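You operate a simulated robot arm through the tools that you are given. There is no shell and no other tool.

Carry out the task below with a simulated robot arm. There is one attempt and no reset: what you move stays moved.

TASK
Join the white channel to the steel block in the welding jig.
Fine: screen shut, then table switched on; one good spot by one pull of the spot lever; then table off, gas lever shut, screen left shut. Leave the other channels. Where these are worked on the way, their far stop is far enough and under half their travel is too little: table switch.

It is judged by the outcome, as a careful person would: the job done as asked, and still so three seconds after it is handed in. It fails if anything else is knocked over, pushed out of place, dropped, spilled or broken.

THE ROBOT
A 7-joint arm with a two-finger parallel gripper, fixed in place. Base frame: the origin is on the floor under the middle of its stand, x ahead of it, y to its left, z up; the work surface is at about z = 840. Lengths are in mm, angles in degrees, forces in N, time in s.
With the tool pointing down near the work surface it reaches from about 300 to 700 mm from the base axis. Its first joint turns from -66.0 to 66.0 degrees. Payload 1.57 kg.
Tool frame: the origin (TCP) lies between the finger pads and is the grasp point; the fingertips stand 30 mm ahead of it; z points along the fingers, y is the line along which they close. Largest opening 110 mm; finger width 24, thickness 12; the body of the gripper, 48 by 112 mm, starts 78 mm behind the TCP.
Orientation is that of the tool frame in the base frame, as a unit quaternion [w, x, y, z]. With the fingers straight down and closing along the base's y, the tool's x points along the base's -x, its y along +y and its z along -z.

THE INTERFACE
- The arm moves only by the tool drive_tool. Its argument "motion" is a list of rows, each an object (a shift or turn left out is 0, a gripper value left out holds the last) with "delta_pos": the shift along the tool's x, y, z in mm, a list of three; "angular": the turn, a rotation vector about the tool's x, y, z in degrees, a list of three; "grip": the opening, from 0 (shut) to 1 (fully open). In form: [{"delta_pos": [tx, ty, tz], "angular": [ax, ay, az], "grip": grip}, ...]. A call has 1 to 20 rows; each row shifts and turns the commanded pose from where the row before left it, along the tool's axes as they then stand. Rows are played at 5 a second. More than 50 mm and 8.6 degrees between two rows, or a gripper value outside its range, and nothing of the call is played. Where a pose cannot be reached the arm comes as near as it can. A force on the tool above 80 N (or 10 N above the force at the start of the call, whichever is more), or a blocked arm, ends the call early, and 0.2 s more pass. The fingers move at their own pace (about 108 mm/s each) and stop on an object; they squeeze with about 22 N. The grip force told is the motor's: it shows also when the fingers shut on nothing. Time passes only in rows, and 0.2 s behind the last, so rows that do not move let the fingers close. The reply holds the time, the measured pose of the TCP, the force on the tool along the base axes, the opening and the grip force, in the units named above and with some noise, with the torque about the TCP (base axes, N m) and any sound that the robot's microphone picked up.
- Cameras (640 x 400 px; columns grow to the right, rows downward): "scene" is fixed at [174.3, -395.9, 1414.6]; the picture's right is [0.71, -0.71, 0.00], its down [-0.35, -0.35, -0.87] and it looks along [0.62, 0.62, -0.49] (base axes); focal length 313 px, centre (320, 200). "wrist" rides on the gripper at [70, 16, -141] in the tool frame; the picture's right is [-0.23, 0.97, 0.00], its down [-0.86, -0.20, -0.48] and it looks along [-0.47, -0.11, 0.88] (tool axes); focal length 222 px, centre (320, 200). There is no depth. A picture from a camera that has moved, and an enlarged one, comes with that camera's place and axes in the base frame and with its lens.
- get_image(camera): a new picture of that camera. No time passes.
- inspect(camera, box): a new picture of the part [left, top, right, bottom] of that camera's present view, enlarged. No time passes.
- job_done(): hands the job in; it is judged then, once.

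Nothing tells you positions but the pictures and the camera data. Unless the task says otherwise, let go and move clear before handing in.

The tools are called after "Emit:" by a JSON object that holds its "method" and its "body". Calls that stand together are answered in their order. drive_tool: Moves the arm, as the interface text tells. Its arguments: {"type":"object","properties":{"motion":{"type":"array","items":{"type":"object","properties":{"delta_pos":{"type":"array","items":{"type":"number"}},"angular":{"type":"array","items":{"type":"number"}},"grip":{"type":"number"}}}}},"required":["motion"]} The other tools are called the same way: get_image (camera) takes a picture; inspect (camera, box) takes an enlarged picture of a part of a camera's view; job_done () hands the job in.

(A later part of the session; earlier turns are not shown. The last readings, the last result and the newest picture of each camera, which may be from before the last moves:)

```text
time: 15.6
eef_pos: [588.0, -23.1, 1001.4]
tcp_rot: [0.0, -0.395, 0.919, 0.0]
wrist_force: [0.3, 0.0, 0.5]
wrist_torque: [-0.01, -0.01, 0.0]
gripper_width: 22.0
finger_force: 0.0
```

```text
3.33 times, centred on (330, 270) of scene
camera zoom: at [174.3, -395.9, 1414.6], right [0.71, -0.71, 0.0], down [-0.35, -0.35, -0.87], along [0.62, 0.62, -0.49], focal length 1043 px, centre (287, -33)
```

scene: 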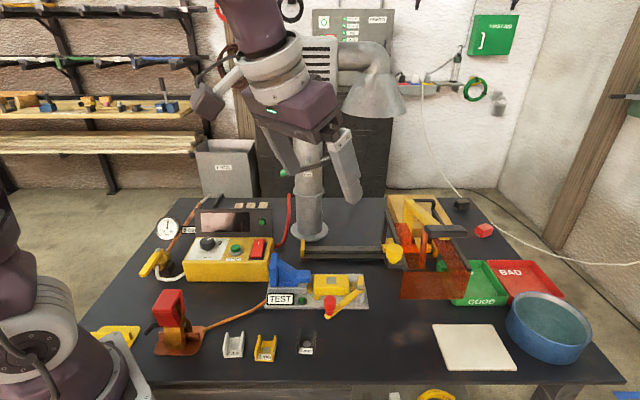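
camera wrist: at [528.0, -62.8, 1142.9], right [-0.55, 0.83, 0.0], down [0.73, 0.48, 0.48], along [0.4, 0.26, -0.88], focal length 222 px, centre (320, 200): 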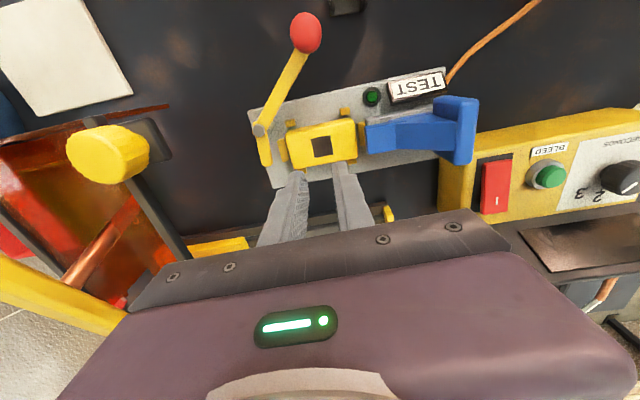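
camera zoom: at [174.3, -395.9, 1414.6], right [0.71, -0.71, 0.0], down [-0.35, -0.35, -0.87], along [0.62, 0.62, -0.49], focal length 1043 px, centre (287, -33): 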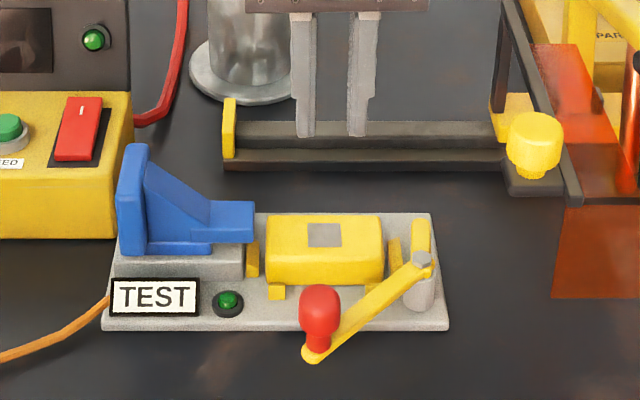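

The gripper came up empty — the channel slipped out. I need to find where it is.

Emit:
{"method": "get_image", "body": {"camera": "scene"}}

Emit:
{"method": "inspect", "body": {"camera": "scene", "box": [190, 310, 330, 390]}}

```text
taken
```

scene: 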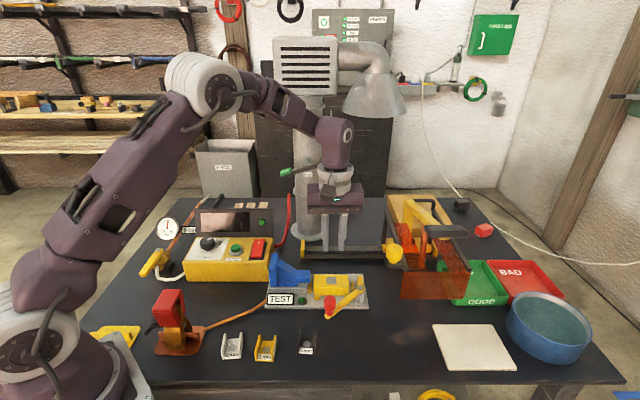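

```text
4.57 times, centred on (260, 350) of scene
camera zoom: at [174.3, -395.9, 1414.6], right [0.71, -0.71, 0.0], down [-0.35, -0.35, -0.87], along [0.62, 0.62, -0.49], focal length 1431 px, centre (594, -486)
```

zoom: 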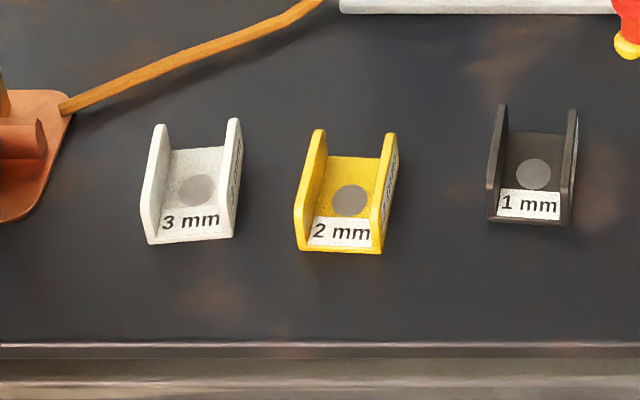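

The channel is still on the table near its original spot, just slipped from the pads. Before regripping, I take a precise look at the block orientation from here.

Emit:
{"method": "inspect", "body": {"camera": "wrist", "box": [280, 112, 360, 178]}}

Emit:
{"method": "inspect", "body": {"camera": "wrist", "box": [60, 90, 300, 320]}}

Emit:
{"method": "inspect", "body": {"camera": "wrist", "box": [420, 90, 640, 260]}}

```text
6.06 times, centred on (320, 145) of wrist
camera zoom: at [528.0, -62.8, 1142.9], right [-0.55, 0.83, 0.0], down [0.73, 0.48, 0.48], along [0.4, 0.26, -0.88], focal length 1346 px, centre (320, 533)
```

zoom: 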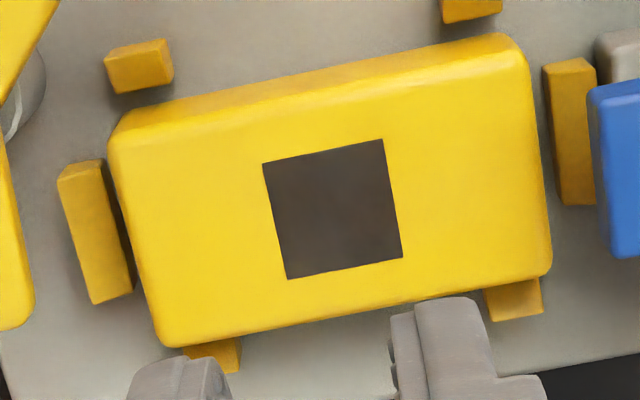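

```text
1.74 times, centred on (180, 205) of wrist
camera zoom: at [528.0, -62.8, 1142.9], right [-0.55, 0.83, 0.0], down [0.73, 0.48, 0.48], along [0.4, 0.26, -0.88], focal length 386 px, centre (564, 191)
```

zoom: 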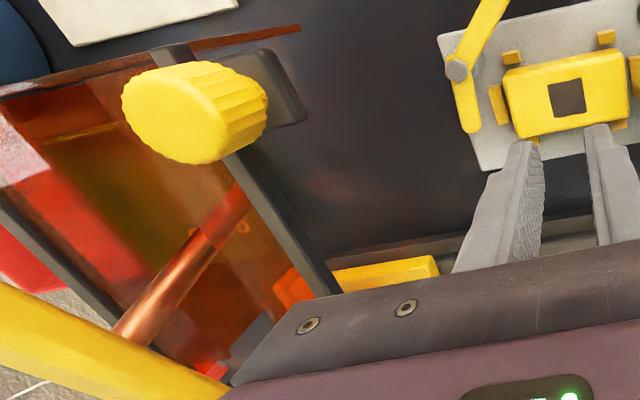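

```text
2.35 times, centred on (530, 175) of wrist
camera zoom: at [528.0, -62.8, 1142.9], right [-0.55, 0.83, 0.0], down [0.73, 0.48, 0.48], along [0.4, 0.26, -0.88], focal length 523 px, centre (-174, 259)
```

zoom: 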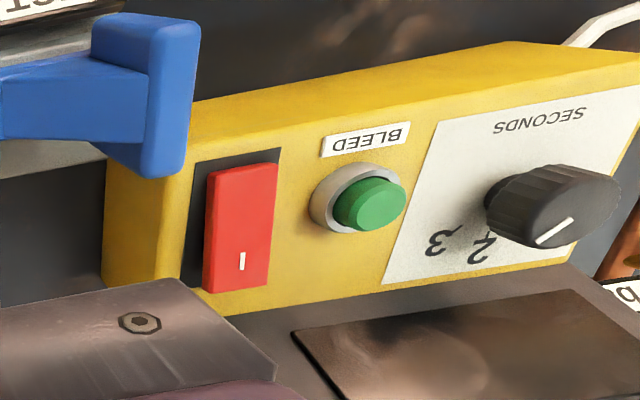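

The block is square to the table at 45°, so the tool needs 2° of yaw back. I return to the channel, open to 60 mm, and look.

Emit:
{"method": "drive_tool", "body": {"motion": [{"delta_pos": [24.3, 34, 0], "angular": [0, 0, 1.9], "grip": 0.5}, {"delta_pos": [24.3, 34, 0]}, {"delta_pos": [24.3, 34, 0]}, {"delta_pos": [24.3, 34, 0]}, {"delta_pos": [24.3, 34, 0]}, {"delta_pos": [24.3, 34, 0]}, {"delta_pos": [0, 0, 35]}, {"delta_pos": [0, 0, 35]}]}}

Emit:
{"method": "inspect", "body": {"camera": "wrist", "box": [240, 100, 400, 220]}}

```text
time: 17.4
eef_pos: [338.3, 16.3, 930.8]
tcp_rot: [0.0, -0.38, 0.925, 0.0]
wrist_force: [-0.2, -0.2, 0.9]
wrist_torque: [-0.02, 0.01, 0.02]
gripper_width: 54.8
finger_force: 0.1
```

```text
3.33 times, centred on (320, 160) of wrist
camera zoom: at [277.5, -20.7, 1072.2], right [-0.52, 0.85, 0.0], down [0.75, 0.46, 0.48], along [0.41, 0.25, -0.88], focal length 740 px, centre (320, 333)
```

zoom: 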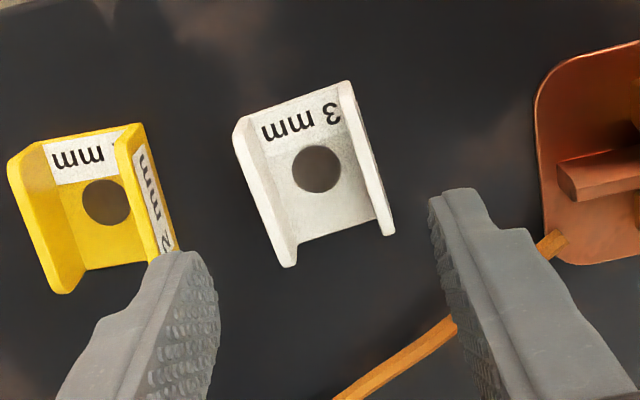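

The channel has turned about 7° relative to the tool. I'll match its yaw, centre on it, and descend slowly, checking clearance to the red clamp.

Emit:
{"method": "drive_tool", "body": {"motion": [{"delta_pos": [6.2, 0, 0]}, {"angular": [0, 0, -7.3]}, {"delta_pos": [0, 0, 20]}, {"delta_pos": [0, 0, 15]}]}}

Emit:
{"method": "inspect", "body": {"camera": "wrist", "box": [240, 100, 400, 220]}}

Emit:
{"method": "inspect", "body": {"camera": "scene", "box": [140, 240, 300, 370]}}

Emit:
{"method": "get_image", "body": {"camera": "wrist"}}

```text
time: 18.4
eef_pos: [334.1, 12.3, 896.6]
tcp_rot: [0.0, -0.438, 0.899, -0.001]
wrist_force: [-0.1, -0.3, -0.1]
wrist_torque: [0.02, -0.01, 0.02]
gripper_width: 55.0
finger_force: 0.0
```

```text
3.33 times, centred on (320, 160) of wrist
camera zoom: at [278.7, -31.5, 1037.5], right [-0.63, 0.78, 0.0], down [0.68, 0.55, 0.48], along [0.37, 0.3, -0.88], focal length 740 px, centre (320, 333)
```

zoom: 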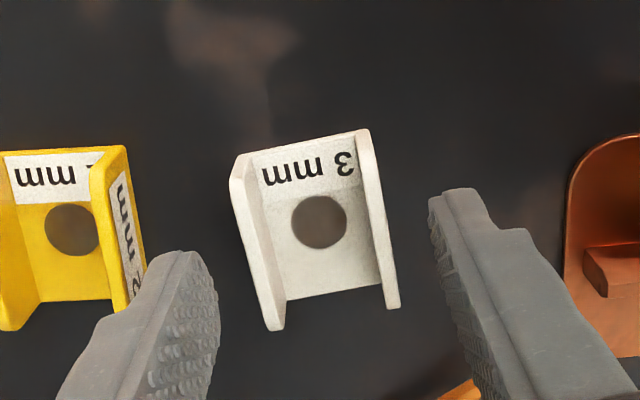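

```text
3.08 times, centred on (220, 305) of scene
camera zoom: at [174.3, -395.9, 1414.6], right [0.71, -0.71, 0.0], down [-0.35, -0.35, -0.87], along [0.62, 0.62, -0.49], focal length 963 px, centre (628, -123)
```

zoom: 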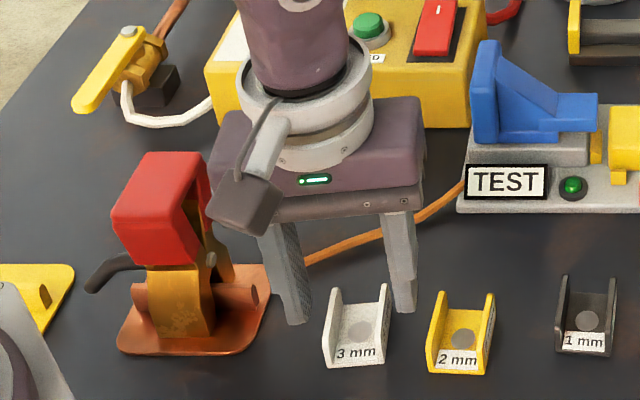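

```text
taken
camera wrist: at [278.7, -31.5, 1037.5], right [-0.63, 0.78, 0.0], down [0.68, 0.55, 0.48], along [0.37, 0.3, -0.88], focal length 222 px, centre (320, 200)
```

wrist: 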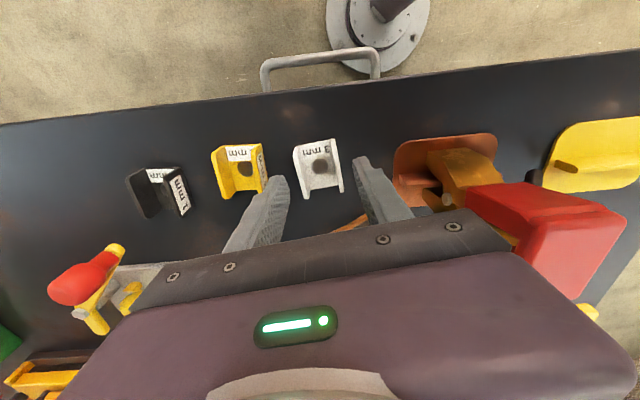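

Clearance looks adequate and the channel is centred and aligned. I'll descend, close fully, and test with a slow small lift.

Emit:
{"method": "drive_tool", "body": {"motion": [{"delta_pos": [0.9, 0, 12]}, {"delta_pos": [0, 0, 11.5]}, {"grip": 0.0}, {"grip": 0.0}, {"grip": 0.0}, {"grip": 0.0}, {"grip": 0.0}]}}

Emit:
{"method": "inspect", "body": {"camera": "wrist", "box": [240, 110, 400, 230]}}

Emit:
{"method": "inspect", "body": {"camera": "scene", "box": [180, 290, 280, 370]}}

```text
time: 20.0
eef_pos: [333.4, 11.9, 873.2]
tcp_rot: [-0.001, -0.438, 0.899, 0.0]
wrist_force: [0.1, 0.1, 0.1]
wrist_torque: [0.04, 0.02, 0.01]
gripper_width: 35.6
finger_force: 22.2
```

```text
3.33 times, centred on (320, 170) of wrist
camera zoom: at [278.1, -32.3, 1014.4], right [-0.63, 0.78, 0.0], down [0.68, 0.55, 0.48], along [0.37, 0.3, -0.88], focal length 740 px, centre (320, 300)
```

zoom: 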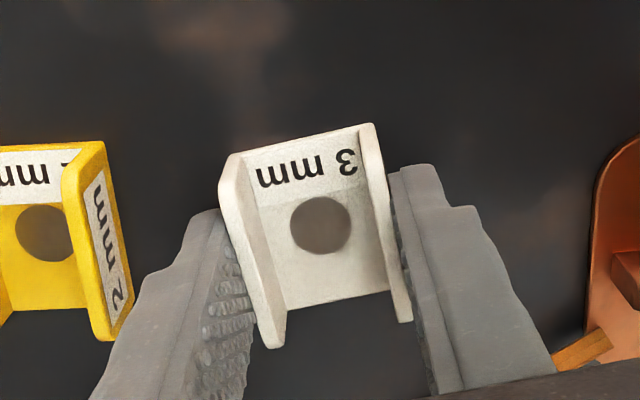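

```text
5.00 times, centred on (230, 330) of scene
camera zoom: at [174.3, -395.9, 1414.6], right [0.71, -0.71, 0.0], down [-0.35, -0.35, -0.87], along [0.62, 0.62, -0.49], focal length 1565 px, centre (770, -450)
```

zoom: 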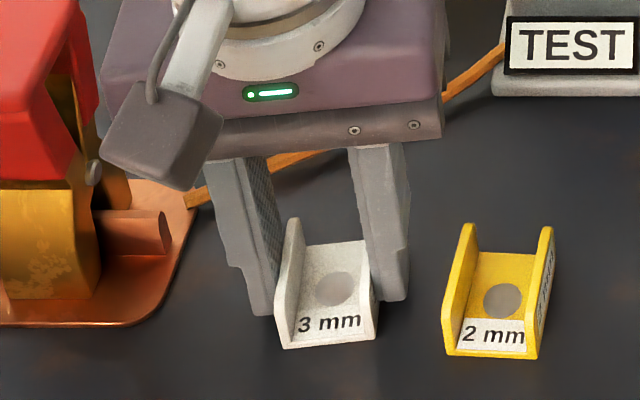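

Emit:
{"method": "drive_tool", "body": {"motion": [{"delta_pos": [0, 0, -2]}, {"delta_pos": [0, 0, -3]}, {"delta_pos": [0, 0, -4]}, {"delta_pos": [0, 0, -5]}]}}

Emit:
{"method": "inspect", "body": {"camera": "scene", "box": [180, 290, 280, 370]}}

```text
time: 21.0
eef_pos: [334.3, 13.5, 887.7]
tcp_rot: [0.0, -0.438, 0.899, 0.001]
wrist_force: [0.5, -0.9, -0.7]
wrist_torque: [0.0, 0.04, 0.03]
gripper_width: 35.4
finger_force: 21.7
```

```text
5.00 times, centred on (230, 330) of scene
camera zoom: at [174.3, -395.9, 1414.6], right [0.71, -0.71, 0.0], down [-0.35, -0.35, -0.87], along [0.62, 0.62, -0.49], focal length 1565 px, centre (770, -450)
```

zoom: 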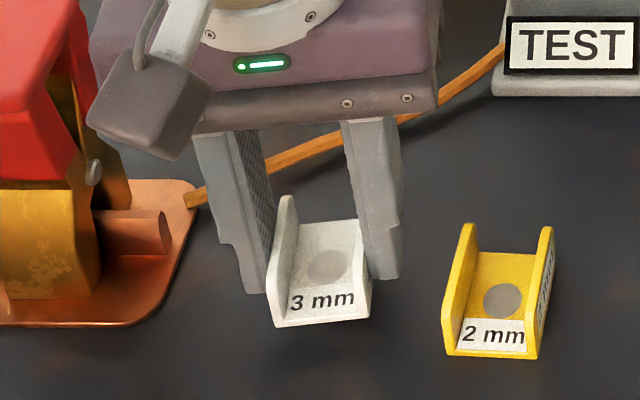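

Lifted cleanly this time with a slow start. I continue gently upward.

Emit:
{"method": "drive_tool", "body": {"motion": [{"delta_pos": [0, 0, -5]}, {"delta_pos": [0, 0, -7]}, {"delta_pos": [0, 0, -9]}, {"delta_pos": [0, 0, -10]}, {"delta_pos": [0, 0, -10]}, {"delta_pos": [0, 0, -10]}, {"delta_pos": [0, 0, -10]}, {"delta_pos": [0, 0, -10]}, {"delta_pos": [0, 0, -10]}, {"delta_pos": [0, 0, -10]}, {"delta_pos": [0, 0, -8]}, {"delta_pos": [0, 0, -6]}, {"delta_pos": [0, 0, -4]}]}}

Emit:
{"method": "inspect", "body": {"camera": "wrist", "box": [240, 110, 400, 230]}}

```text
time: 23.8
eef_pos: [334.4, 12.1, 997.5]
tcp_rot: [0.001, -0.439, 0.899, 0.0]
wrist_force: [0.0, 0.6, -1.0]
wrist_torque: [-0.03, 0.0, 0.0]
gripper_width: 35.5
finger_force: 22.2
```

```text
3.33 times, centred on (320, 170) of wrist
camera zoom: at [277.9, -32.3, 1138.0], right [-0.63, 0.78, 0.0], down [0.68, 0.55, 0.48], along [0.37, 0.3, -0.88], focal length 740 px, centre (320, 300)
```

zoom: 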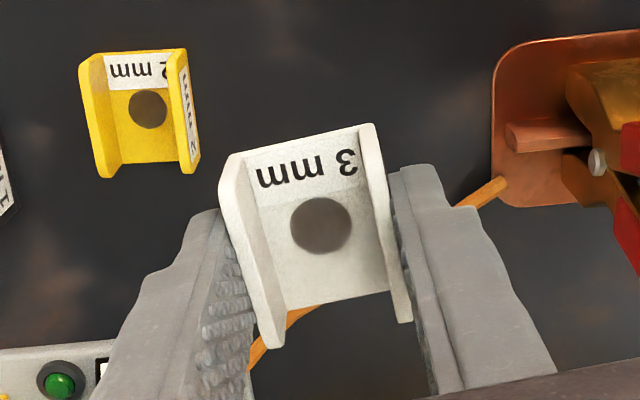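

Holding firmly. I'll square the yaw to the block and carry it gently over to above the block.

Emit:
{"method": "drive_tool", "body": {"motion": [{"angular": [0, 0, 1.6]}, {"angular": [0, 0, 1.6]}, {"angular": [0, 0, 1.7]}, {"angular": [0, 0, 1.6]}, {"delta_pos": [-3.6, -4.8, 0]}, {"delta_pos": [-7.2, -9.6, 0]}, {"delta_pos": [-10.8, -14.4, 0]}, {"delta_pos": [-13.2, -17.6, 0]}, {"delta_pos": [-14.4, -19.2, 0]}, {"delta_pos": [-14.4, -19.2, 0]}, {"delta_pos": [-14.4, -19.2, 0]}, {"delta_pos": [-14.4, -19.2, 0]}, {"delta_pos": [-14.4, -19.2, 0]}, {"delta_pos": [-13.2, -17.6, 0]}, {"delta_pos": [-10.8, -14.4, 0]}, {"delta_pos": [-8.4, -11.2, 0]}, {"delta_pos": [-6, -8, 0]}, {"delta_pos": [-3.6, -4.8, 0]}, {"delta_pos": [-3, -4, 0]}]}}

Emit:
{"method": "get_image", "body": {"camera": "wrist"}}

Emit:
{"method": "inspect", "body": {"camera": "wrist", "box": [240, 100, 400, 220]}}

Emit:
{"method": "inspect", "body": {"camera": "scene", "box": [260, 210, 400, 330]}}

```text
time: 27.8
eef_pos: [585.2, -20.7, 997.3]
tcp_rot: [0.0, -0.387, 0.922, -0.001]
wrist_force: [-0.7, -1.4, -1.4]
wrist_torque: [0.04, 0.0, 0.02]
gripper_width: 35.4
finger_force: 22.0
```

```text
taken
camera wrist: at [523.8, -59.2, 1138.4], right [-0.54, 0.84, 0.0], down [0.74, 0.47, 0.48], along [0.4, 0.26, -0.88], focal length 222 px, centre (320, 200)
```

wrist: 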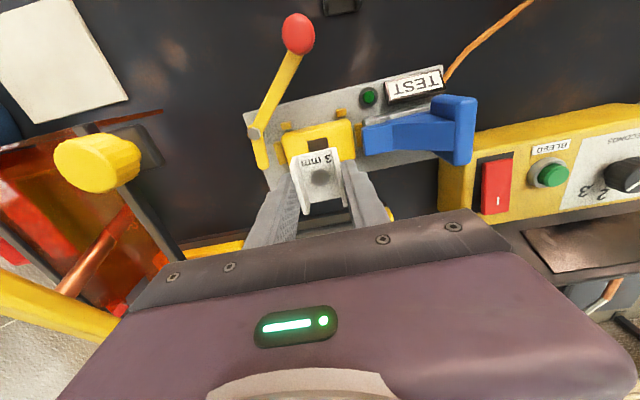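

```text
3.33 times, centred on (320, 160) of wrist
camera zoom: at [523.8, -59.2, 1138.4], right [-0.54, 0.84, 0.0], down [0.74, 0.47, 0.48], along [0.4, 0.26, -0.88], focal length 740 px, centre (320, 333)
```

zoom: 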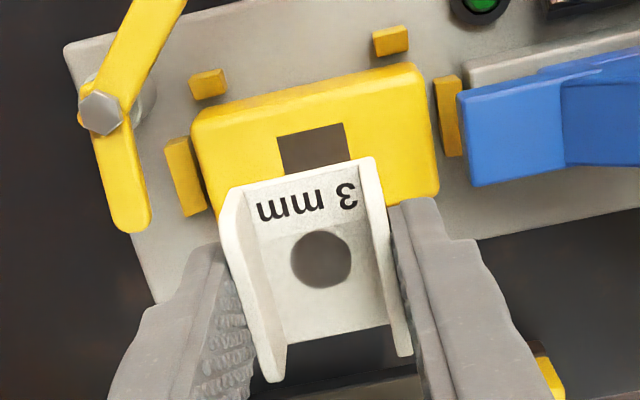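

```text
3.33 times, centred on (330, 270) of scene
camera zoom: at [174.3, -395.9, 1414.6], right [0.71, -0.71, 0.0], down [-0.35, -0.35, -0.87], along [0.62, 0.62, -0.49], focal length 1043 px, centre (287, -33)
```

zoom: 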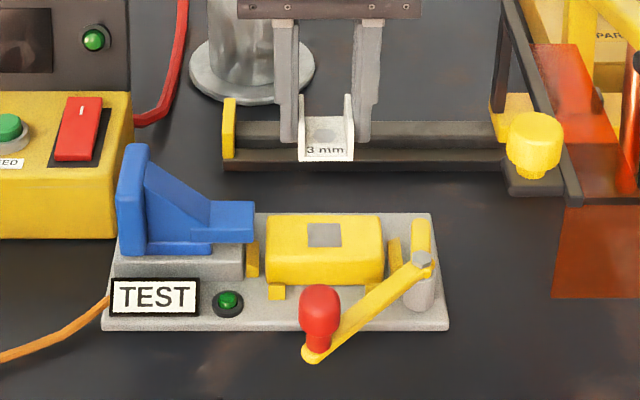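

Channel and block square are aligned within about 1 mm and parallel. I lower gently to just above the block.

Emit:
{"method": "drive_tool", "body": {"motion": [{"delta_pos": [0, 0, 3]}, {"delta_pos": [0, 0, 5]}, {"delta_pos": [0, 0, 8]}, {"delta_pos": [0, 0, 10]}, {"delta_pos": [0, 0, 10]}, {"delta_pos": [0, 0, 10]}, {"delta_pos": [0, 0, 10]}, {"delta_pos": [0, 0, 8]}, {"delta_pos": [0, 0, 5]}, {"delta_pos": [0, 0, 3]}, {"delta_pos": [0, 0, 2]}]}}

Emit:
{"method": "inspect", "body": {"camera": "wrist", "box": [240, 100, 400, 220]}}

Emit:
{"method": "inspect", "body": {"camera": "scene", "box": [290, 230, 380, 310]}}

```text
time: 30.2
eef_pos: [585.0, -21.2, 923.2]
tcp_rot: [0.0, -0.387, 0.922, 0.0]
wrist_force: [-0.4, 0.2, -0.8]
wrist_torque: [-0.01, -0.04, -0.02]
gripper_width: 35.7
finger_force: 22.2
```

```text
3.33 times, centred on (320, 160) of wrist
camera zoom: at [523.7, -59.2, 1063.7], right [-0.54, 0.84, 0.0], down [0.74, 0.47, 0.48], along [0.4, 0.26, -0.88], focal length 740 px, centre (320, 333)
```

zoom: 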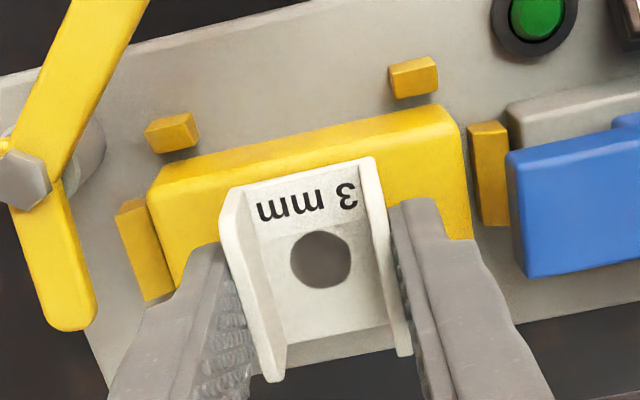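

```text
5.00 times, centred on (335, 270) of scene
camera zoom: at [174.3, -395.9, 1414.6], right [0.71, -0.71, 0.0], down [-0.35, -0.35, -0.87], along [0.62, 0.62, -0.49], focal length 1565 px, centre (245, -150)
```

zoom: 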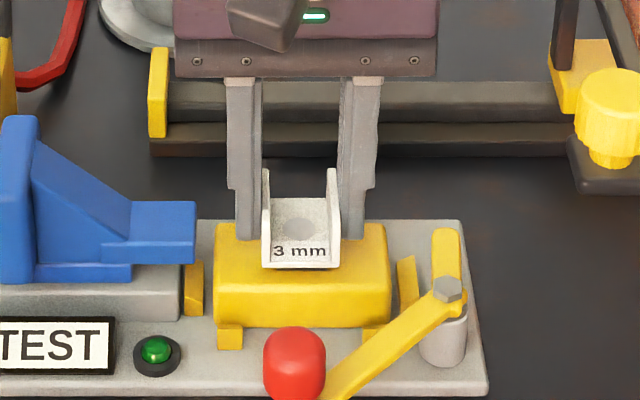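

Emit:
{"method": "drive_tool", "body": {"motion": [{"delta_pos": [0, 0, 2]}, {"delta_pos": [0, 0, 2]}, {"delta_pos": [0, 0, 2]}, {"delta_pos": [0, 0, 1]}]}}

Emit:
{"method": "inspect", "body": {"camera": "scene", "box": [300, 240, 370, 300]}}

```text
time: 31.2
eef_pos: [584.1, -20.3, 916.4]
tcp_rot: [0.0, -0.387, 0.922, 0.0]
wrist_force: [0.2, -0.1, -0.2]
wrist_torque: [-0.03, -0.01, 0.03]
gripper_width: 35.2
finger_force: 22.0
```

```text
6.67 times, centred on (335, 270) of scene
camera zoom: at [174.3, -395.9, 1414.6], right [0.71, -0.71, 0.0], down [-0.35, -0.35, -0.87], along [0.62, 0.62, -0.49], focal length 2087 px, centre (220, -267)
```

zoom: 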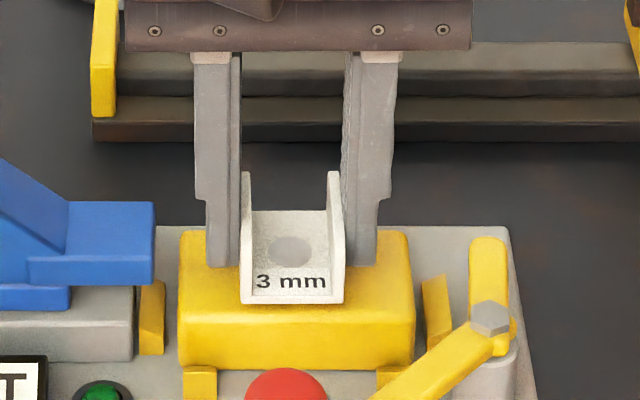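

Emit:
{"method": "drive_tool", "body": {"motion": [{"delta_pos": [0, 0, 1]}, {"delta_pos": [0, 0, 1]}, {"delta_pos": [0, 0, 1]}]}}

Emit:
{"method": "inspect", "body": {"camera": "scene", "box": [310, 260, 360, 300]}}

```text
time: 32.0
eef_pos: [583.8, -20.6, 914.3]
tcp_rot: [0.0, -0.387, 0.922, 0.0]
wrist_force: [0.1, 0.0, -1.1]
wrist_torque: [0.0, -0.03, 0.02]
gripper_width: 35.4
finger_force: 21.8
```

```text
10.00 times, centred on (335, 280) of scene
camera zoom: at [174.3, -395.9, 1414.6], right [0.71, -0.71, 0.0], down [-0.35, -0.35, -0.87], along [0.62, 0.62, -0.49], focal length 3130 px, centre (170, -600)
```

zoom: 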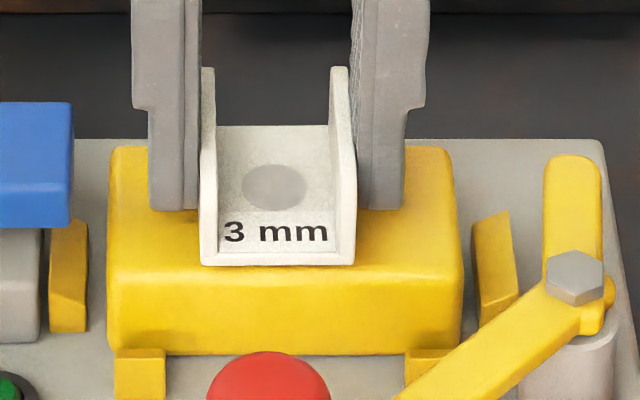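

Emit:
{"method": "drive_tool", "body": {"motion": [{"delta_pos": [0, 0, 1]}, {"delta_pos": [0, 0, 1]}]}}

Emit:
{"method": "inspect", "body": {"camera": "scene", "box": [310, 260, 360, 300]}}

```text
time: 32.6
eef_pos: [584.7, -19.9, 911.6]
tcp_rot: [0.0, -0.386, 0.922, 0.0]
wrist_force: [-0.4, 0.1, 0.0]
wrist_torque: [-0.02, 0.0, -0.01]
gripper_width: 35.6
finger_force: 21.8
```

```text
10.00 times, centred on (335, 280) of scene
camera zoom: at [174.3, -395.9, 1414.6], right [0.71, -0.71, 0.0], down [-0.35, -0.35, -0.87], along [0.62, 0.62, -0.49], focal length 3130 px, centre (170, -600)
```

zoom: 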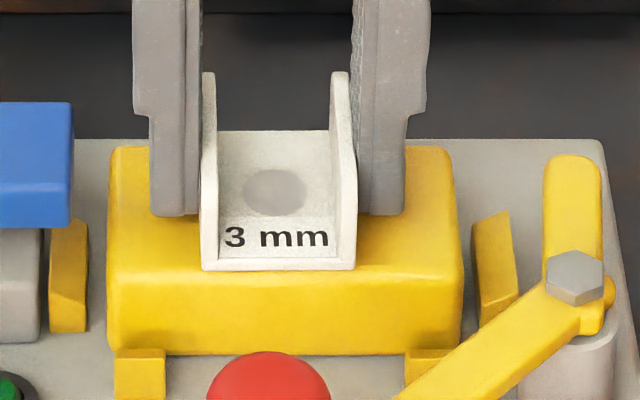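

Emit:
{"method": "drive_tool", "body": {"motion": [{"delta_pos": [0, 0, 1]}, {"delta_pos": [0, 0, 1]}]}}

Emit:
{"method": "inspect", "body": {"camera": "scene", "box": [310, 260, 360, 300]}}

Emit:
{"method": "inspect", "body": {"camera": "wrist", "box": [240, 110, 400, 230]}}

```text
time: 33.2
eef_pos: [585.1, -20.3, 911.2]
tcp_rot: [0.001, -0.387, 0.922, 0.0]
wrist_force: [-4.0, 2.2, 24.8]
wrist_torque: [0.06, 0.17, 0.0]
gripper_width: 35.7
finger_force: 21.8
```

```text
10.00 times, centred on (335, 280) of scene
camera zoom: at [173.8, -395.8, 1414.7], right [0.71, -0.71, 0.0], down [-0.35, -0.35, -0.87], along [0.62, 0.62, -0.49], focal length 3130 px, centre (170, -600)
```

zoom: 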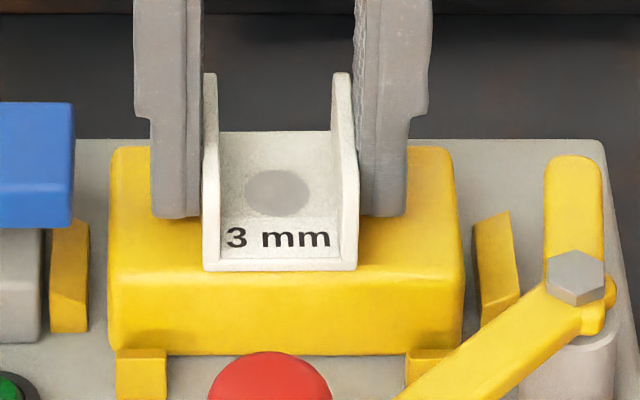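

```text
3.33 times, centred on (320, 170) of wrist
camera zoom: at [523.5, -58.6, 1051.6], right [-0.54, 0.84, 0.0], down [0.74, 0.47, 0.48], along [0.41, 0.26, -0.88], focal length 740 px, centre (320, 300)
```

zoom: 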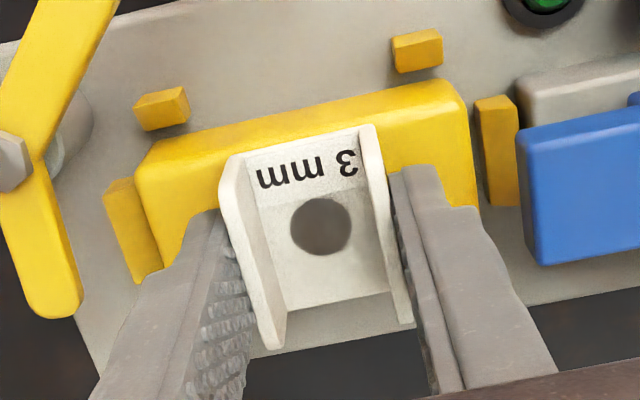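

Contact felt at z≈911 (block top ≈878). I'll lift a hair, trim ~1 mm sideways to centre on the bare square, set down again, and release with a small opening.

Emit:
{"method": "drive_tool", "body": {"motion": [{"delta_pos": [0, 0, -2.5]}, {"delta_pos": [0, -1.0, 0]}, {"delta_pos": [0, 0, 1]}, {"delta_pos": [0, 0, 0.7]}]}}

Emit:
{"method": "inspect", "body": {"camera": "scene", "box": [310, 260, 360, 300]}}

```text
time: 34.2
eef_pos: [585.2, -21.2, 911.0]
tcp_rot: [0.001, -0.387, 0.922, -0.001]
wrist_force: [-1.7, -0.5, 17.1]
wrist_torque: [0.0, 0.09, -0.03]
gripper_width: 35.4
finger_force: 21.9
```

```text
10.00 times, centred on (335, 280) of scene
camera zoom: at [174.0, -395.9, 1414.6], right [0.71, -0.71, 0.0], down [-0.35, -0.35, -0.87], along [0.62, 0.62, -0.49], focal length 3130 px, centre (170, -600)
```

zoom: 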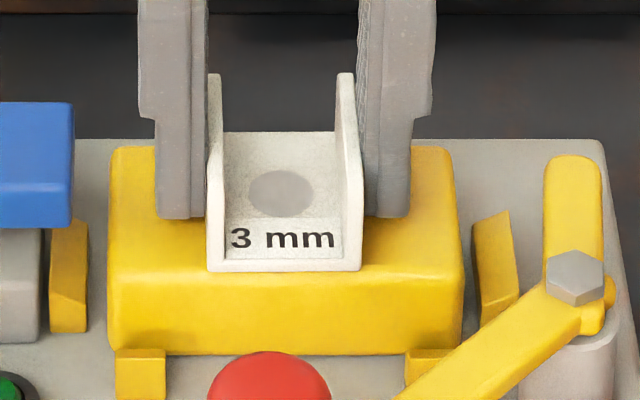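

Centred well. Now I ease the pressure and open the fingers slightly to release.

Emit:
{"method": "drive_tool", "body": {"motion": [{"delta_pos": [0, 0, -0.8]}, {"grip": 0.44}, {"grip": 0.44}, {"grip": 0.44}]}}

Emit:
{"method": "inspect", "body": {"camera": "scene", "box": [310, 260, 360, 300]}}

Emit:
{"method": "inspect", "body": {"camera": "wrist", "box": [240, 110, 400, 230]}}

```text
time: 35.2
eef_pos: [586.7, -22.0, 910.5]
tcp_rot: [0.0, -0.387, 0.922, 0.0]
wrist_force: [0.1, 0.5, 0.4]
wrist_torque: [-0.01, -0.02, 0.01]
gripper_width: 48.6
finger_force: 0.1
```

```text
10.00 times, centred on (335, 280) of scene
camera zoom: at [174.3, -395.9, 1414.6], right [0.71, -0.71, 0.0], down [-0.35, -0.35, -0.87], along [0.62, 0.62, -0.49], focal length 3130 px, centre (170, -600)
```

zoom: 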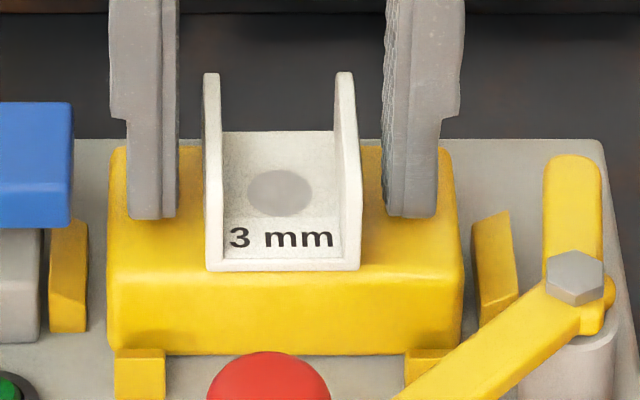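

```text
3.33 times, centred on (320, 170) of wrist
camera zoom: at [524.3, -59.6, 1051.7], right [-0.54, 0.84, 0.0], down [0.74, 0.47, 0.48], along [0.4, 0.26, -0.88], focal length 740 px, centre (320, 300)
```

zoom: 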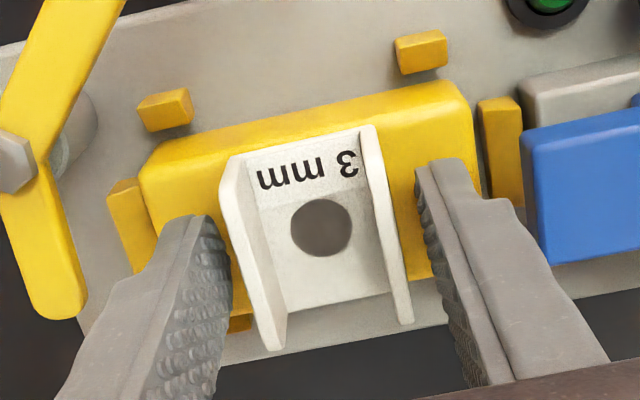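

The channel rests flat and centred on the block. I back straight up and take a closer look at the red-knob clamp lever and the end pad.

Emit:
{"method": "drive_tool", "body": {"motion": [{"delta_pos": [0, 0, -5]}, {"delta_pos": [0, 0, -15]}, {"delta_pos": [0, 0, -25]}, {"delta_pos": [0, 0, -40]}, {"delta_pos": [0, 0, -25]}]}}

Emit:
{"method": "inspect", "body": {"camera": "wrist", "box": [220, 80, 380, 190]}}

Emit:
{"method": "inspect", "body": {"camera": "scene", "box": [325, 265, 385, 325]}}

```text
time: 36.4
eef_pos: [586.7, -22.1, 1020.2]
tcp_rot: [0.0, -0.387, 0.922, 0.0]
wrist_force: [0.2, 0.8, 0.5]
wrist_torque: [-0.01, -0.02, 0.0]
gripper_width: 48.5
finger_force: 0.2
```

```text
3.64 times, centred on (300, 135) of wrist
camera zoom: at [524.3, -60.6, 1162.0], right [-0.54, 0.84, 0.0], down [0.74, 0.47, 0.48], along [0.4, 0.26, -0.88], focal length 808 px, centre (393, 436)
```

zoom: 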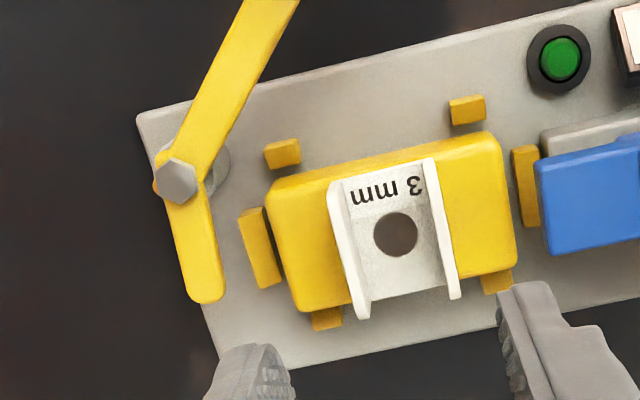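

```text
6.67 times, centred on (355, 295) of scene
camera zoom: at [174.3, -395.9, 1414.6], right [0.71, -0.71, 0.0], down [-0.35, -0.35, -0.87], along [0.62, 0.62, -0.49], focal length 2087 px, centre (87, -433)
```

zoom: 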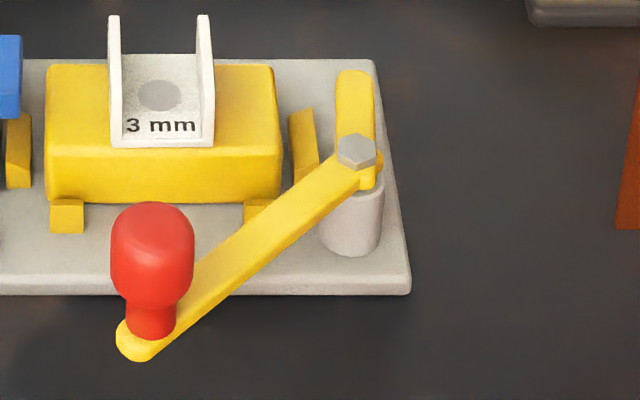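

The channel sits centred on the block. The red-knob lever sticks out in front of where the screen will hang, so I can look at it later with the screen shut. Now I go above the screen's yellow knob (≈(630,−151), top z≈1022).

Emit:
{"method": "drive_tool", "body": {"motion": [{"delta_pos": [0, 0, -40], "grip": 0.42}, {"delta_pos": [0, 0, -40]}, {"delta_pos": [15, -30, 0]}, {"delta_pos": [15, -30, 0]}, {"delta_pos": [15, -30, 0]}, {"delta_pos": [16, -31, 0]}]}}

Emit:
{"method": "get_image", "body": {"camera": "wrist"}}

Emit:
{"method": "inspect", "body": {"camera": "wrist", "box": [220, 80, 420, 220]}}

Emit:
{"method": "inspect", "body": {"camera": "scene", "box": [340, 160, 480, 300]}}

```text
time: 37.8
eef_pos: [628.5, -152.1, 1098.9]
tcp_rot: [0.0, -0.387, 0.922, 0.0]
wrist_force: [-0.9, 0.1, -0.2]
wrist_torque: [0.02, 0.0, -0.04]
gripper_width: 46.4
finger_force: 0.0
```

```text
taken
camera wrist: at [567.2, -190.4, 1240.7], right [-0.54, 0.84, 0.0], down [0.74, 0.47, 0.48], along [0.4, 0.26, -0.88], focal length 222 px, centre (320, 200)
```

wrist: 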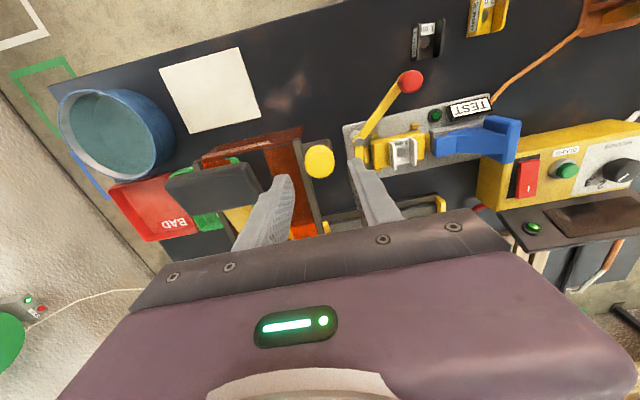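

```text
2.86 times, centred on (320, 150) of wrist
camera zoom: at [567.2, -190.4, 1240.7], right [-0.54, 0.84, 0.0], down [0.74, 0.47, 0.48], along [0.4, 0.26, -0.88], focal length 635 px, centre (320, 343)
```

zoom: 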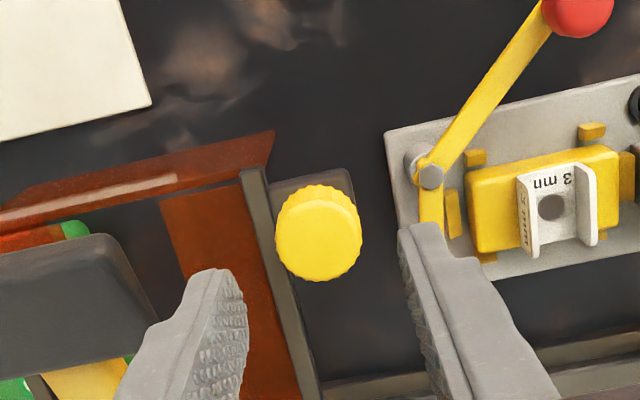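

```text
2.86 times, centred on (410, 230) of scene
camera zoom: at [174.3, -395.9, 1414.6], right [0.71, -0.71, 0.0], down [-0.35, -0.35, -0.87], along [0.62, 0.62, -0.49], focal length 894 px, centre (63, 114)
```

zoom: 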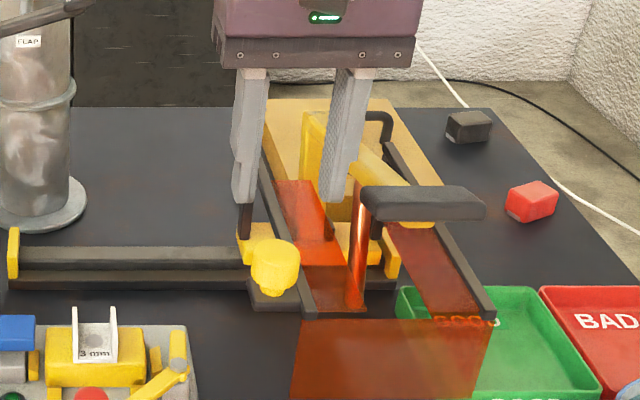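

The knob is centred between the fingers with clearance to the dark handle. I descend and grip the knob.

Emit:
{"method": "drive_tool", "body": {"motion": [{"delta_pos": [-1.6, -1, 20]}, {"delta_pos": [0, 0, 20]}, {"delta_pos": [0, 0, 16]}, {"delta_pos": [0, 0, 10]}, {"delta_pos": [0, 0, 0]}]}}

Emit:
{"method": "inspect", "body": {"camera": "scene", "box": [340, 160, 480, 300]}}

Emit:
{"method": "inspect", "body": {"camera": "wrist", "box": [220, 100, 420, 240]}}

```text
time: 39.0
eef_pos: [630.8, -149.3, 1035.2]
tcp_rot: [0.0, -0.387, 0.922, 0.0]
wrist_force: [-0.2, 0.5, 0.1]
wrist_torque: [0.0, -0.01, -0.02]
gripper_width: 46.4
finger_force: 0.1
```

```text
2.86 times, centred on (410, 230) of scene
camera zoom: at [174.3, -395.9, 1414.6], right [0.71, -0.71, 0.0], down [-0.35, -0.35, -0.87], along [0.62, 0.62, -0.49], focal length 894 px, centre (63, 114)
```

zoom: 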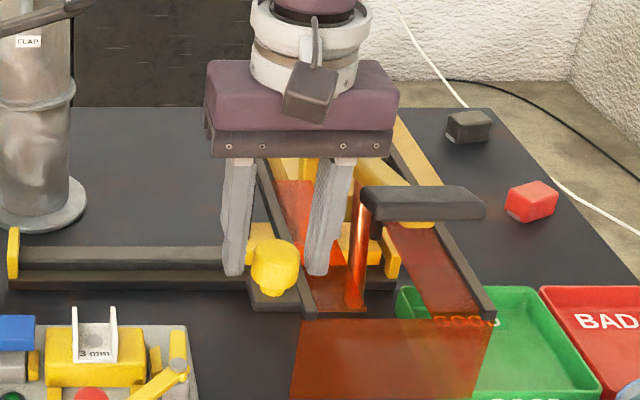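

```text
2.86 times, centred on (320, 170) of wrist
camera zoom: at [569.8, -187.5, 1176.1], right [-0.54, 0.84, 0.0], down [0.74, 0.47, 0.48], along [0.4, 0.26, -0.88], focal length 635 px, centre (320, 286)
```

zoom: 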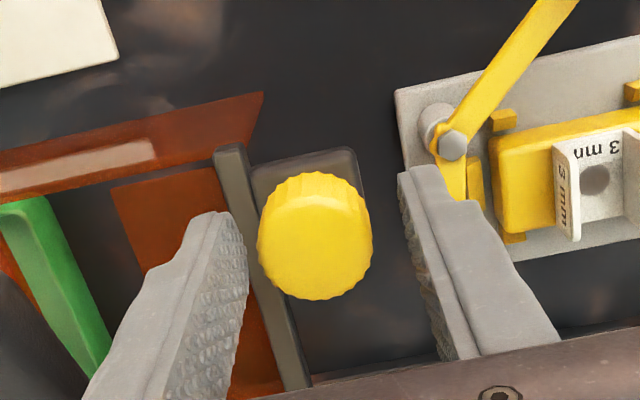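

Fingers straddle the knob at a good height. I lower 3 mm more and close on it.

Emit:
{"method": "drive_tool", "body": {"motion": [{"delta_pos": [1.5, -0.8, 3]}, {"grip": 0.0}, {"grip": 0.0}, {"grip": 0.0}, {"grip": 0.0}]}}

Emit:
{"method": "inspect", "body": {"camera": "scene", "box": [340, 180, 480, 300]}}

```text
time: 40.2
eef_pos: [630.4, -152.0, 1031.4]
tcp_rot: [0.0, -0.387, 0.922, -0.001]
wrist_force: [4.2, -0.8, -1.2]
wrist_torque: [0.05, -0.33, -0.01]
gripper_width: 31.0
finger_force: 40.3
```

```text
3.33 times, centred on (410, 240) of scene
camera zoom: at [174.4, -395.9, 1414.6], right [0.71, -0.71, 0.0], down [-0.35, -0.35, -0.87], along [0.62, 0.62, -0.49], focal length 1043 px, centre (20, 67)
```

zoom: 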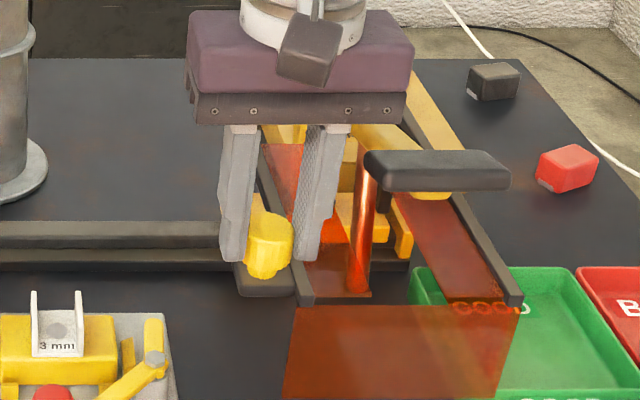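

The knob is gripped (31 mm). I start sliding the screen left along the rail with small steps and watch forces.

Emit:
{"method": "drive_tool", "body": {"motion": [{"delta_pos": [0, 2, 0]}, {"delta_pos": [0, 4, 0]}, {"delta_pos": [0, 6, 0]}, {"delta_pos": [0, 8, 0]}]}}

Emit:
{"method": "get_image", "body": {"camera": "scene"}}

```text
time: 41.2
eef_pos: [616.0, -136.9, 1032.8]
tcp_rot: [-0.001, -0.387, 0.922, 0.0]
wrist_force: [3.6, 1.9, 5.7]
wrist_torque: [0.12, 0.1, -0.08]
gripper_width: 31.1
finger_force: 39.6
```

```text
taken
```

scene: 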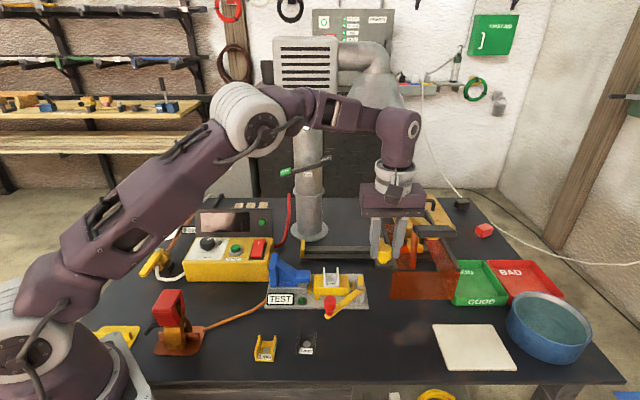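

Emit:
{"method": "inspect", "body": {"camera": "scene", "box": [340, 180, 480, 300]}}

```text
3.33 times, centred on (410, 240) of scene
camera zoom: at [174.3, -395.8, 1414.6], right [0.71, -0.71, 0.0], down [-0.35, -0.35, -0.87], along [0.62, 0.62, -0.49], focal length 1043 px, centre (20, 67)
```

zoom: 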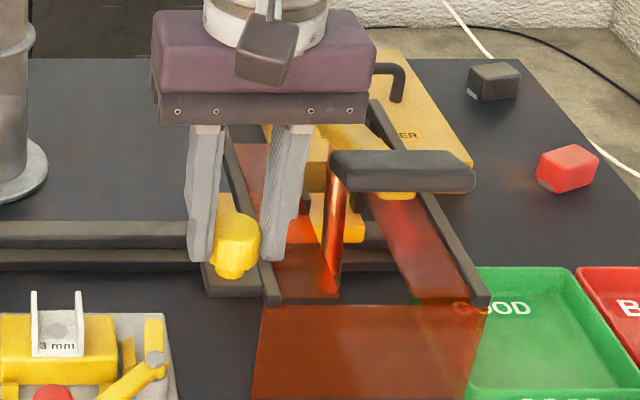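

The welding head and screen slide together toward the jig. I continue at a moderate pace.

Emit:
{"method": "drive_tool", "body": {"motion": [{"delta_pos": [0, 8, 0]}, {"delta_pos": [0, 10, 0]}, {"delta_pos": [0, 12, 0]}, {"delta_pos": [0, 12, 0]}, {"delta_pos": [0, 12, 0]}, {"delta_pos": [0, 12, 0]}, {"delta_pos": [0, 12, 0]}, {"delta_pos": [0, 12, 0]}, {"delta_pos": [0, 10, 0]}, {"delta_pos": [0, 8, 0]}, {"delta_pos": [0, 5, 0]}]}}

Emit:
{"method": "inspect", "body": {"camera": "scene", "box": [280, 180, 440, 320]}}

Emit:
{"method": "get_image", "body": {"camera": "wrist"}}

```text
time: 43.6
eef_pos: [538.0, -57.3, 1032.1]
tcp_rot: [0.0, -0.387, 0.922, 0.0]
wrist_force: [10.0, 6.7, 8.8]
wrist_torque: [0.05, -0.38, -0.02]
gripper_width: 31.3
finger_force: 39.9
```

```text
2.86 times, centred on (360, 250) of scene
camera zoom: at [174.4, -395.6, 1414.6], right [0.71, -0.71, 0.0], down [-0.35, -0.35, -0.87], along [0.62, 0.62, -0.49], focal length 894 px, centre (206, 57)
```

zoom: 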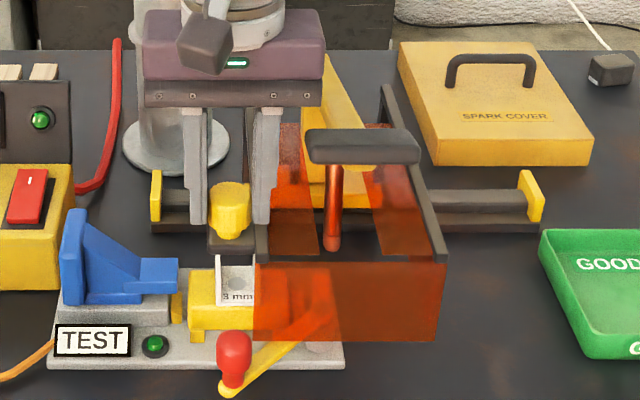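

```text
taken
camera wrist: at [475.0, -95.6, 1172.5], right [-0.54, 0.84, 0.0], down [0.74, 0.47, 0.48], along [0.4, 0.26, -0.88], focal length 222 px, centre (320, 200)
```

wrist: 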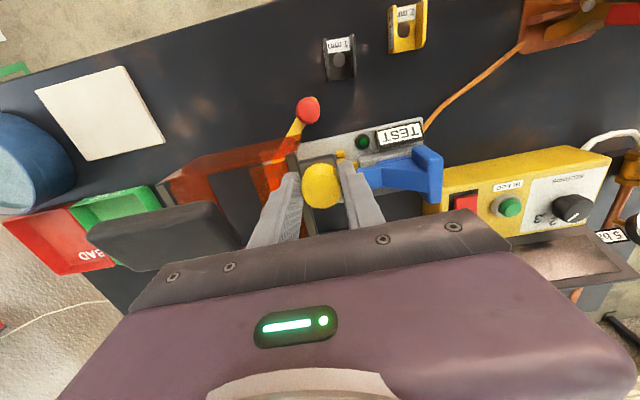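

Sliding is smooth; a slight sideways load shows my path is off the rail by ~1°. I correct for it and continue toward the stop.

Emit:
{"method": "drive_tool", "body": {"motion": [{"delta_pos": [-0.6, 5, 0]}, {"delta_pos": [-0.8, 8, 0]}, {"delta_pos": [-0.8, 10, 0]}, {"delta_pos": [-0.6, 10, 0]}, {"delta_pos": [-0.4, 10, 0]}, {"delta_pos": [-0.3, 8, 0]}, {"delta_pos": [-0.2, 6, 0]}]}}

Emit:
{"method": "inspect", "body": {"camera": "scene", "box": [270, 180, 430, 320]}}

```text
time: 45.2
eef_pos: [495.9, -16.2, 1030.8]
tcp_rot: [-0.003, -0.386, 0.922, 0.0]
wrist_force: [-13.4, -14.9, 21.1]
wrist_torque: [-0.3, 0.26, -0.09]
gripper_width: 31.0
finger_force: 40.4
```

```text
2.86 times, centred on (350, 250) of scene
camera zoom: at [173.6, -396.3, 1414.6], right [0.71, -0.71, 0.0], down [-0.35, -0.35, -0.87], along [0.62, 0.62, -0.49], focal length 894 px, centre (234, 57)
```

zoom: 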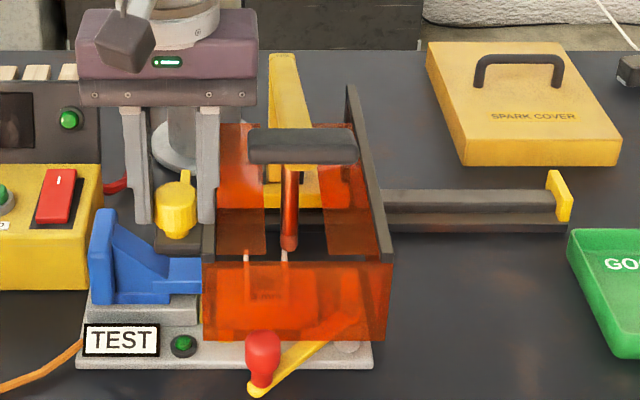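

Nearly there (about 20 mm to go). I relieve the sideways/down load and continue in small steps until the stop.

Emit:
{"method": "drive_tool", "body": {"motion": [{"delta_pos": [1.2, 3, -1]}, {"delta_pos": [0.5, 4, -0.5]}, {"delta_pos": [0, 4, 0]}]}}

Emit:
{"method": "inspect", "body": {"camera": "scene", "box": [270, 180, 430, 320]}}

```text
time: 46.0
eef_pos: [488.4, -8.7, 1032.0]
tcp_rot: [-0.001, -0.387, 0.922, 0.001]
wrist_force: [-11.7, -11.5, -12.8]
wrist_torque: [-0.63, 0.7, 0.06]
gripper_width: 31.3
finger_force: 40.7
```

```text
2.86 times, centred on (350, 250) of scene
camera zoom: at [174.2, -396.2, 1414.5], right [0.71, -0.71, 0.0], down [-0.35, -0.35, -0.87], along [0.62, 0.62, -0.49], focal length 894 px, centre (234, 57)
```

zoom: 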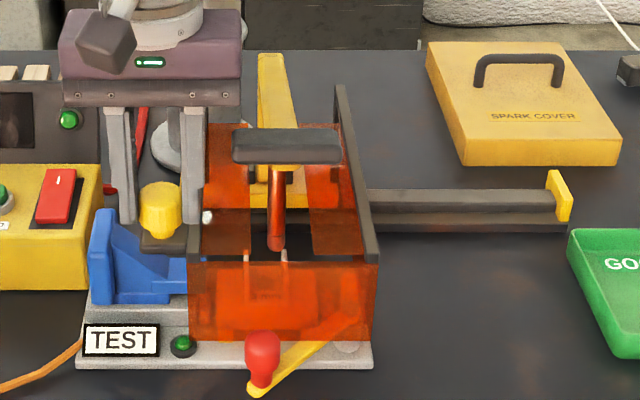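

Emit:
{"method": "drive_tool", "body": {"motion": [{"delta_pos": [0.6, 3, 0.5]}, {"delta_pos": [0.4, 3, 0]}, {"delta_pos": [0, 3, 0]}]}}

Emit:
{"method": "inspect", "body": {"camera": "scene", "box": [270, 200, 390, 320]}}

```text
time: 46.8
eef_pos: [483.9, -3.4, 1031.5]
tcp_rot: [0.001, -0.386, 0.922, 0.0]
wrist_force: [8.2, -13.9, -36.2]
wrist_torque: [-0.44, -0.1, -0.05]
gripper_width: 31.5
finger_force: 40.0
```

```text
3.33 times, centred on (330, 260) of scene
camera zoom: at [175.2, -396.3, 1414.4], right [0.71, -0.71, 0.0], down [-0.35, -0.35, -0.87], along [0.62, 0.62, -0.49], focal length 1043 px, centre (287, 0)
```

zoom: 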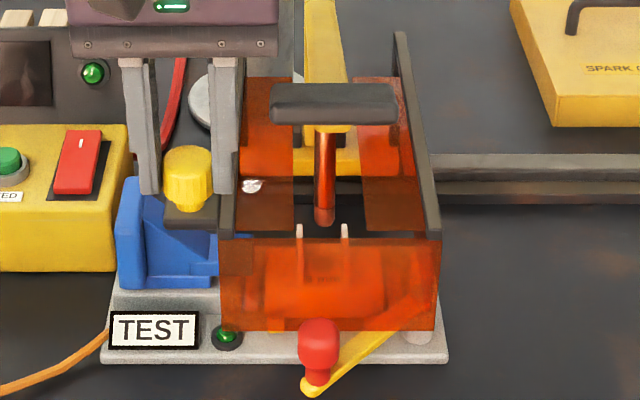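

Electrode is now over the channel and I feel resistance — the stop. I relax the vertical load and press a little further to confirm it's at the stop.

Emit:
{"method": "drive_tool", "body": {"motion": [{"delta_pos": [0, 1, 1.0]}, {"delta_pos": [0, 1, 0]}, {"delta_pos": [0, 1, 0]}]}}

Emit:
{"method": "inspect", "body": {"camera": "scene", "box": [270, 200, 390, 320]}}

```text
time: 47.6
eef_pos: [482.6, -3.7, 1030.8]
tcp_rot: [0.002, -0.386, 0.923, -0.003]
wrist_force: [28.9, -36.0, -19.4]
wrist_torque: [-0.62, -1.05, -0.42]
gripper_width: 31.3
finger_force: 39.9
```

```text
3.33 times, centred on (330, 260) of scene
camera zoom: at [175.4, -397.0, 1414.1], right [0.71, -0.71, 0.0], down [-0.35, -0.35, -0.87], along [0.62, 0.62, -0.49], focal length 1043 px, centre (287, 0)
```

zoom: 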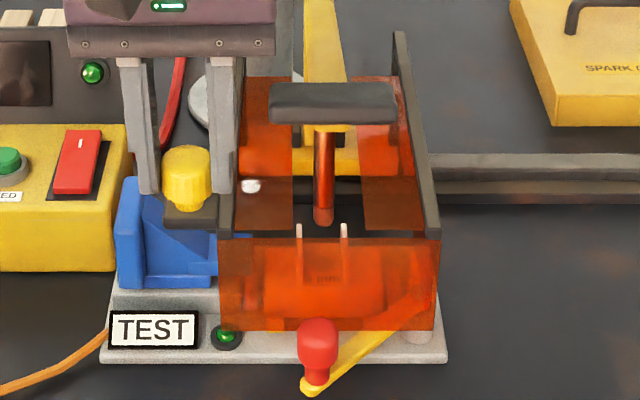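

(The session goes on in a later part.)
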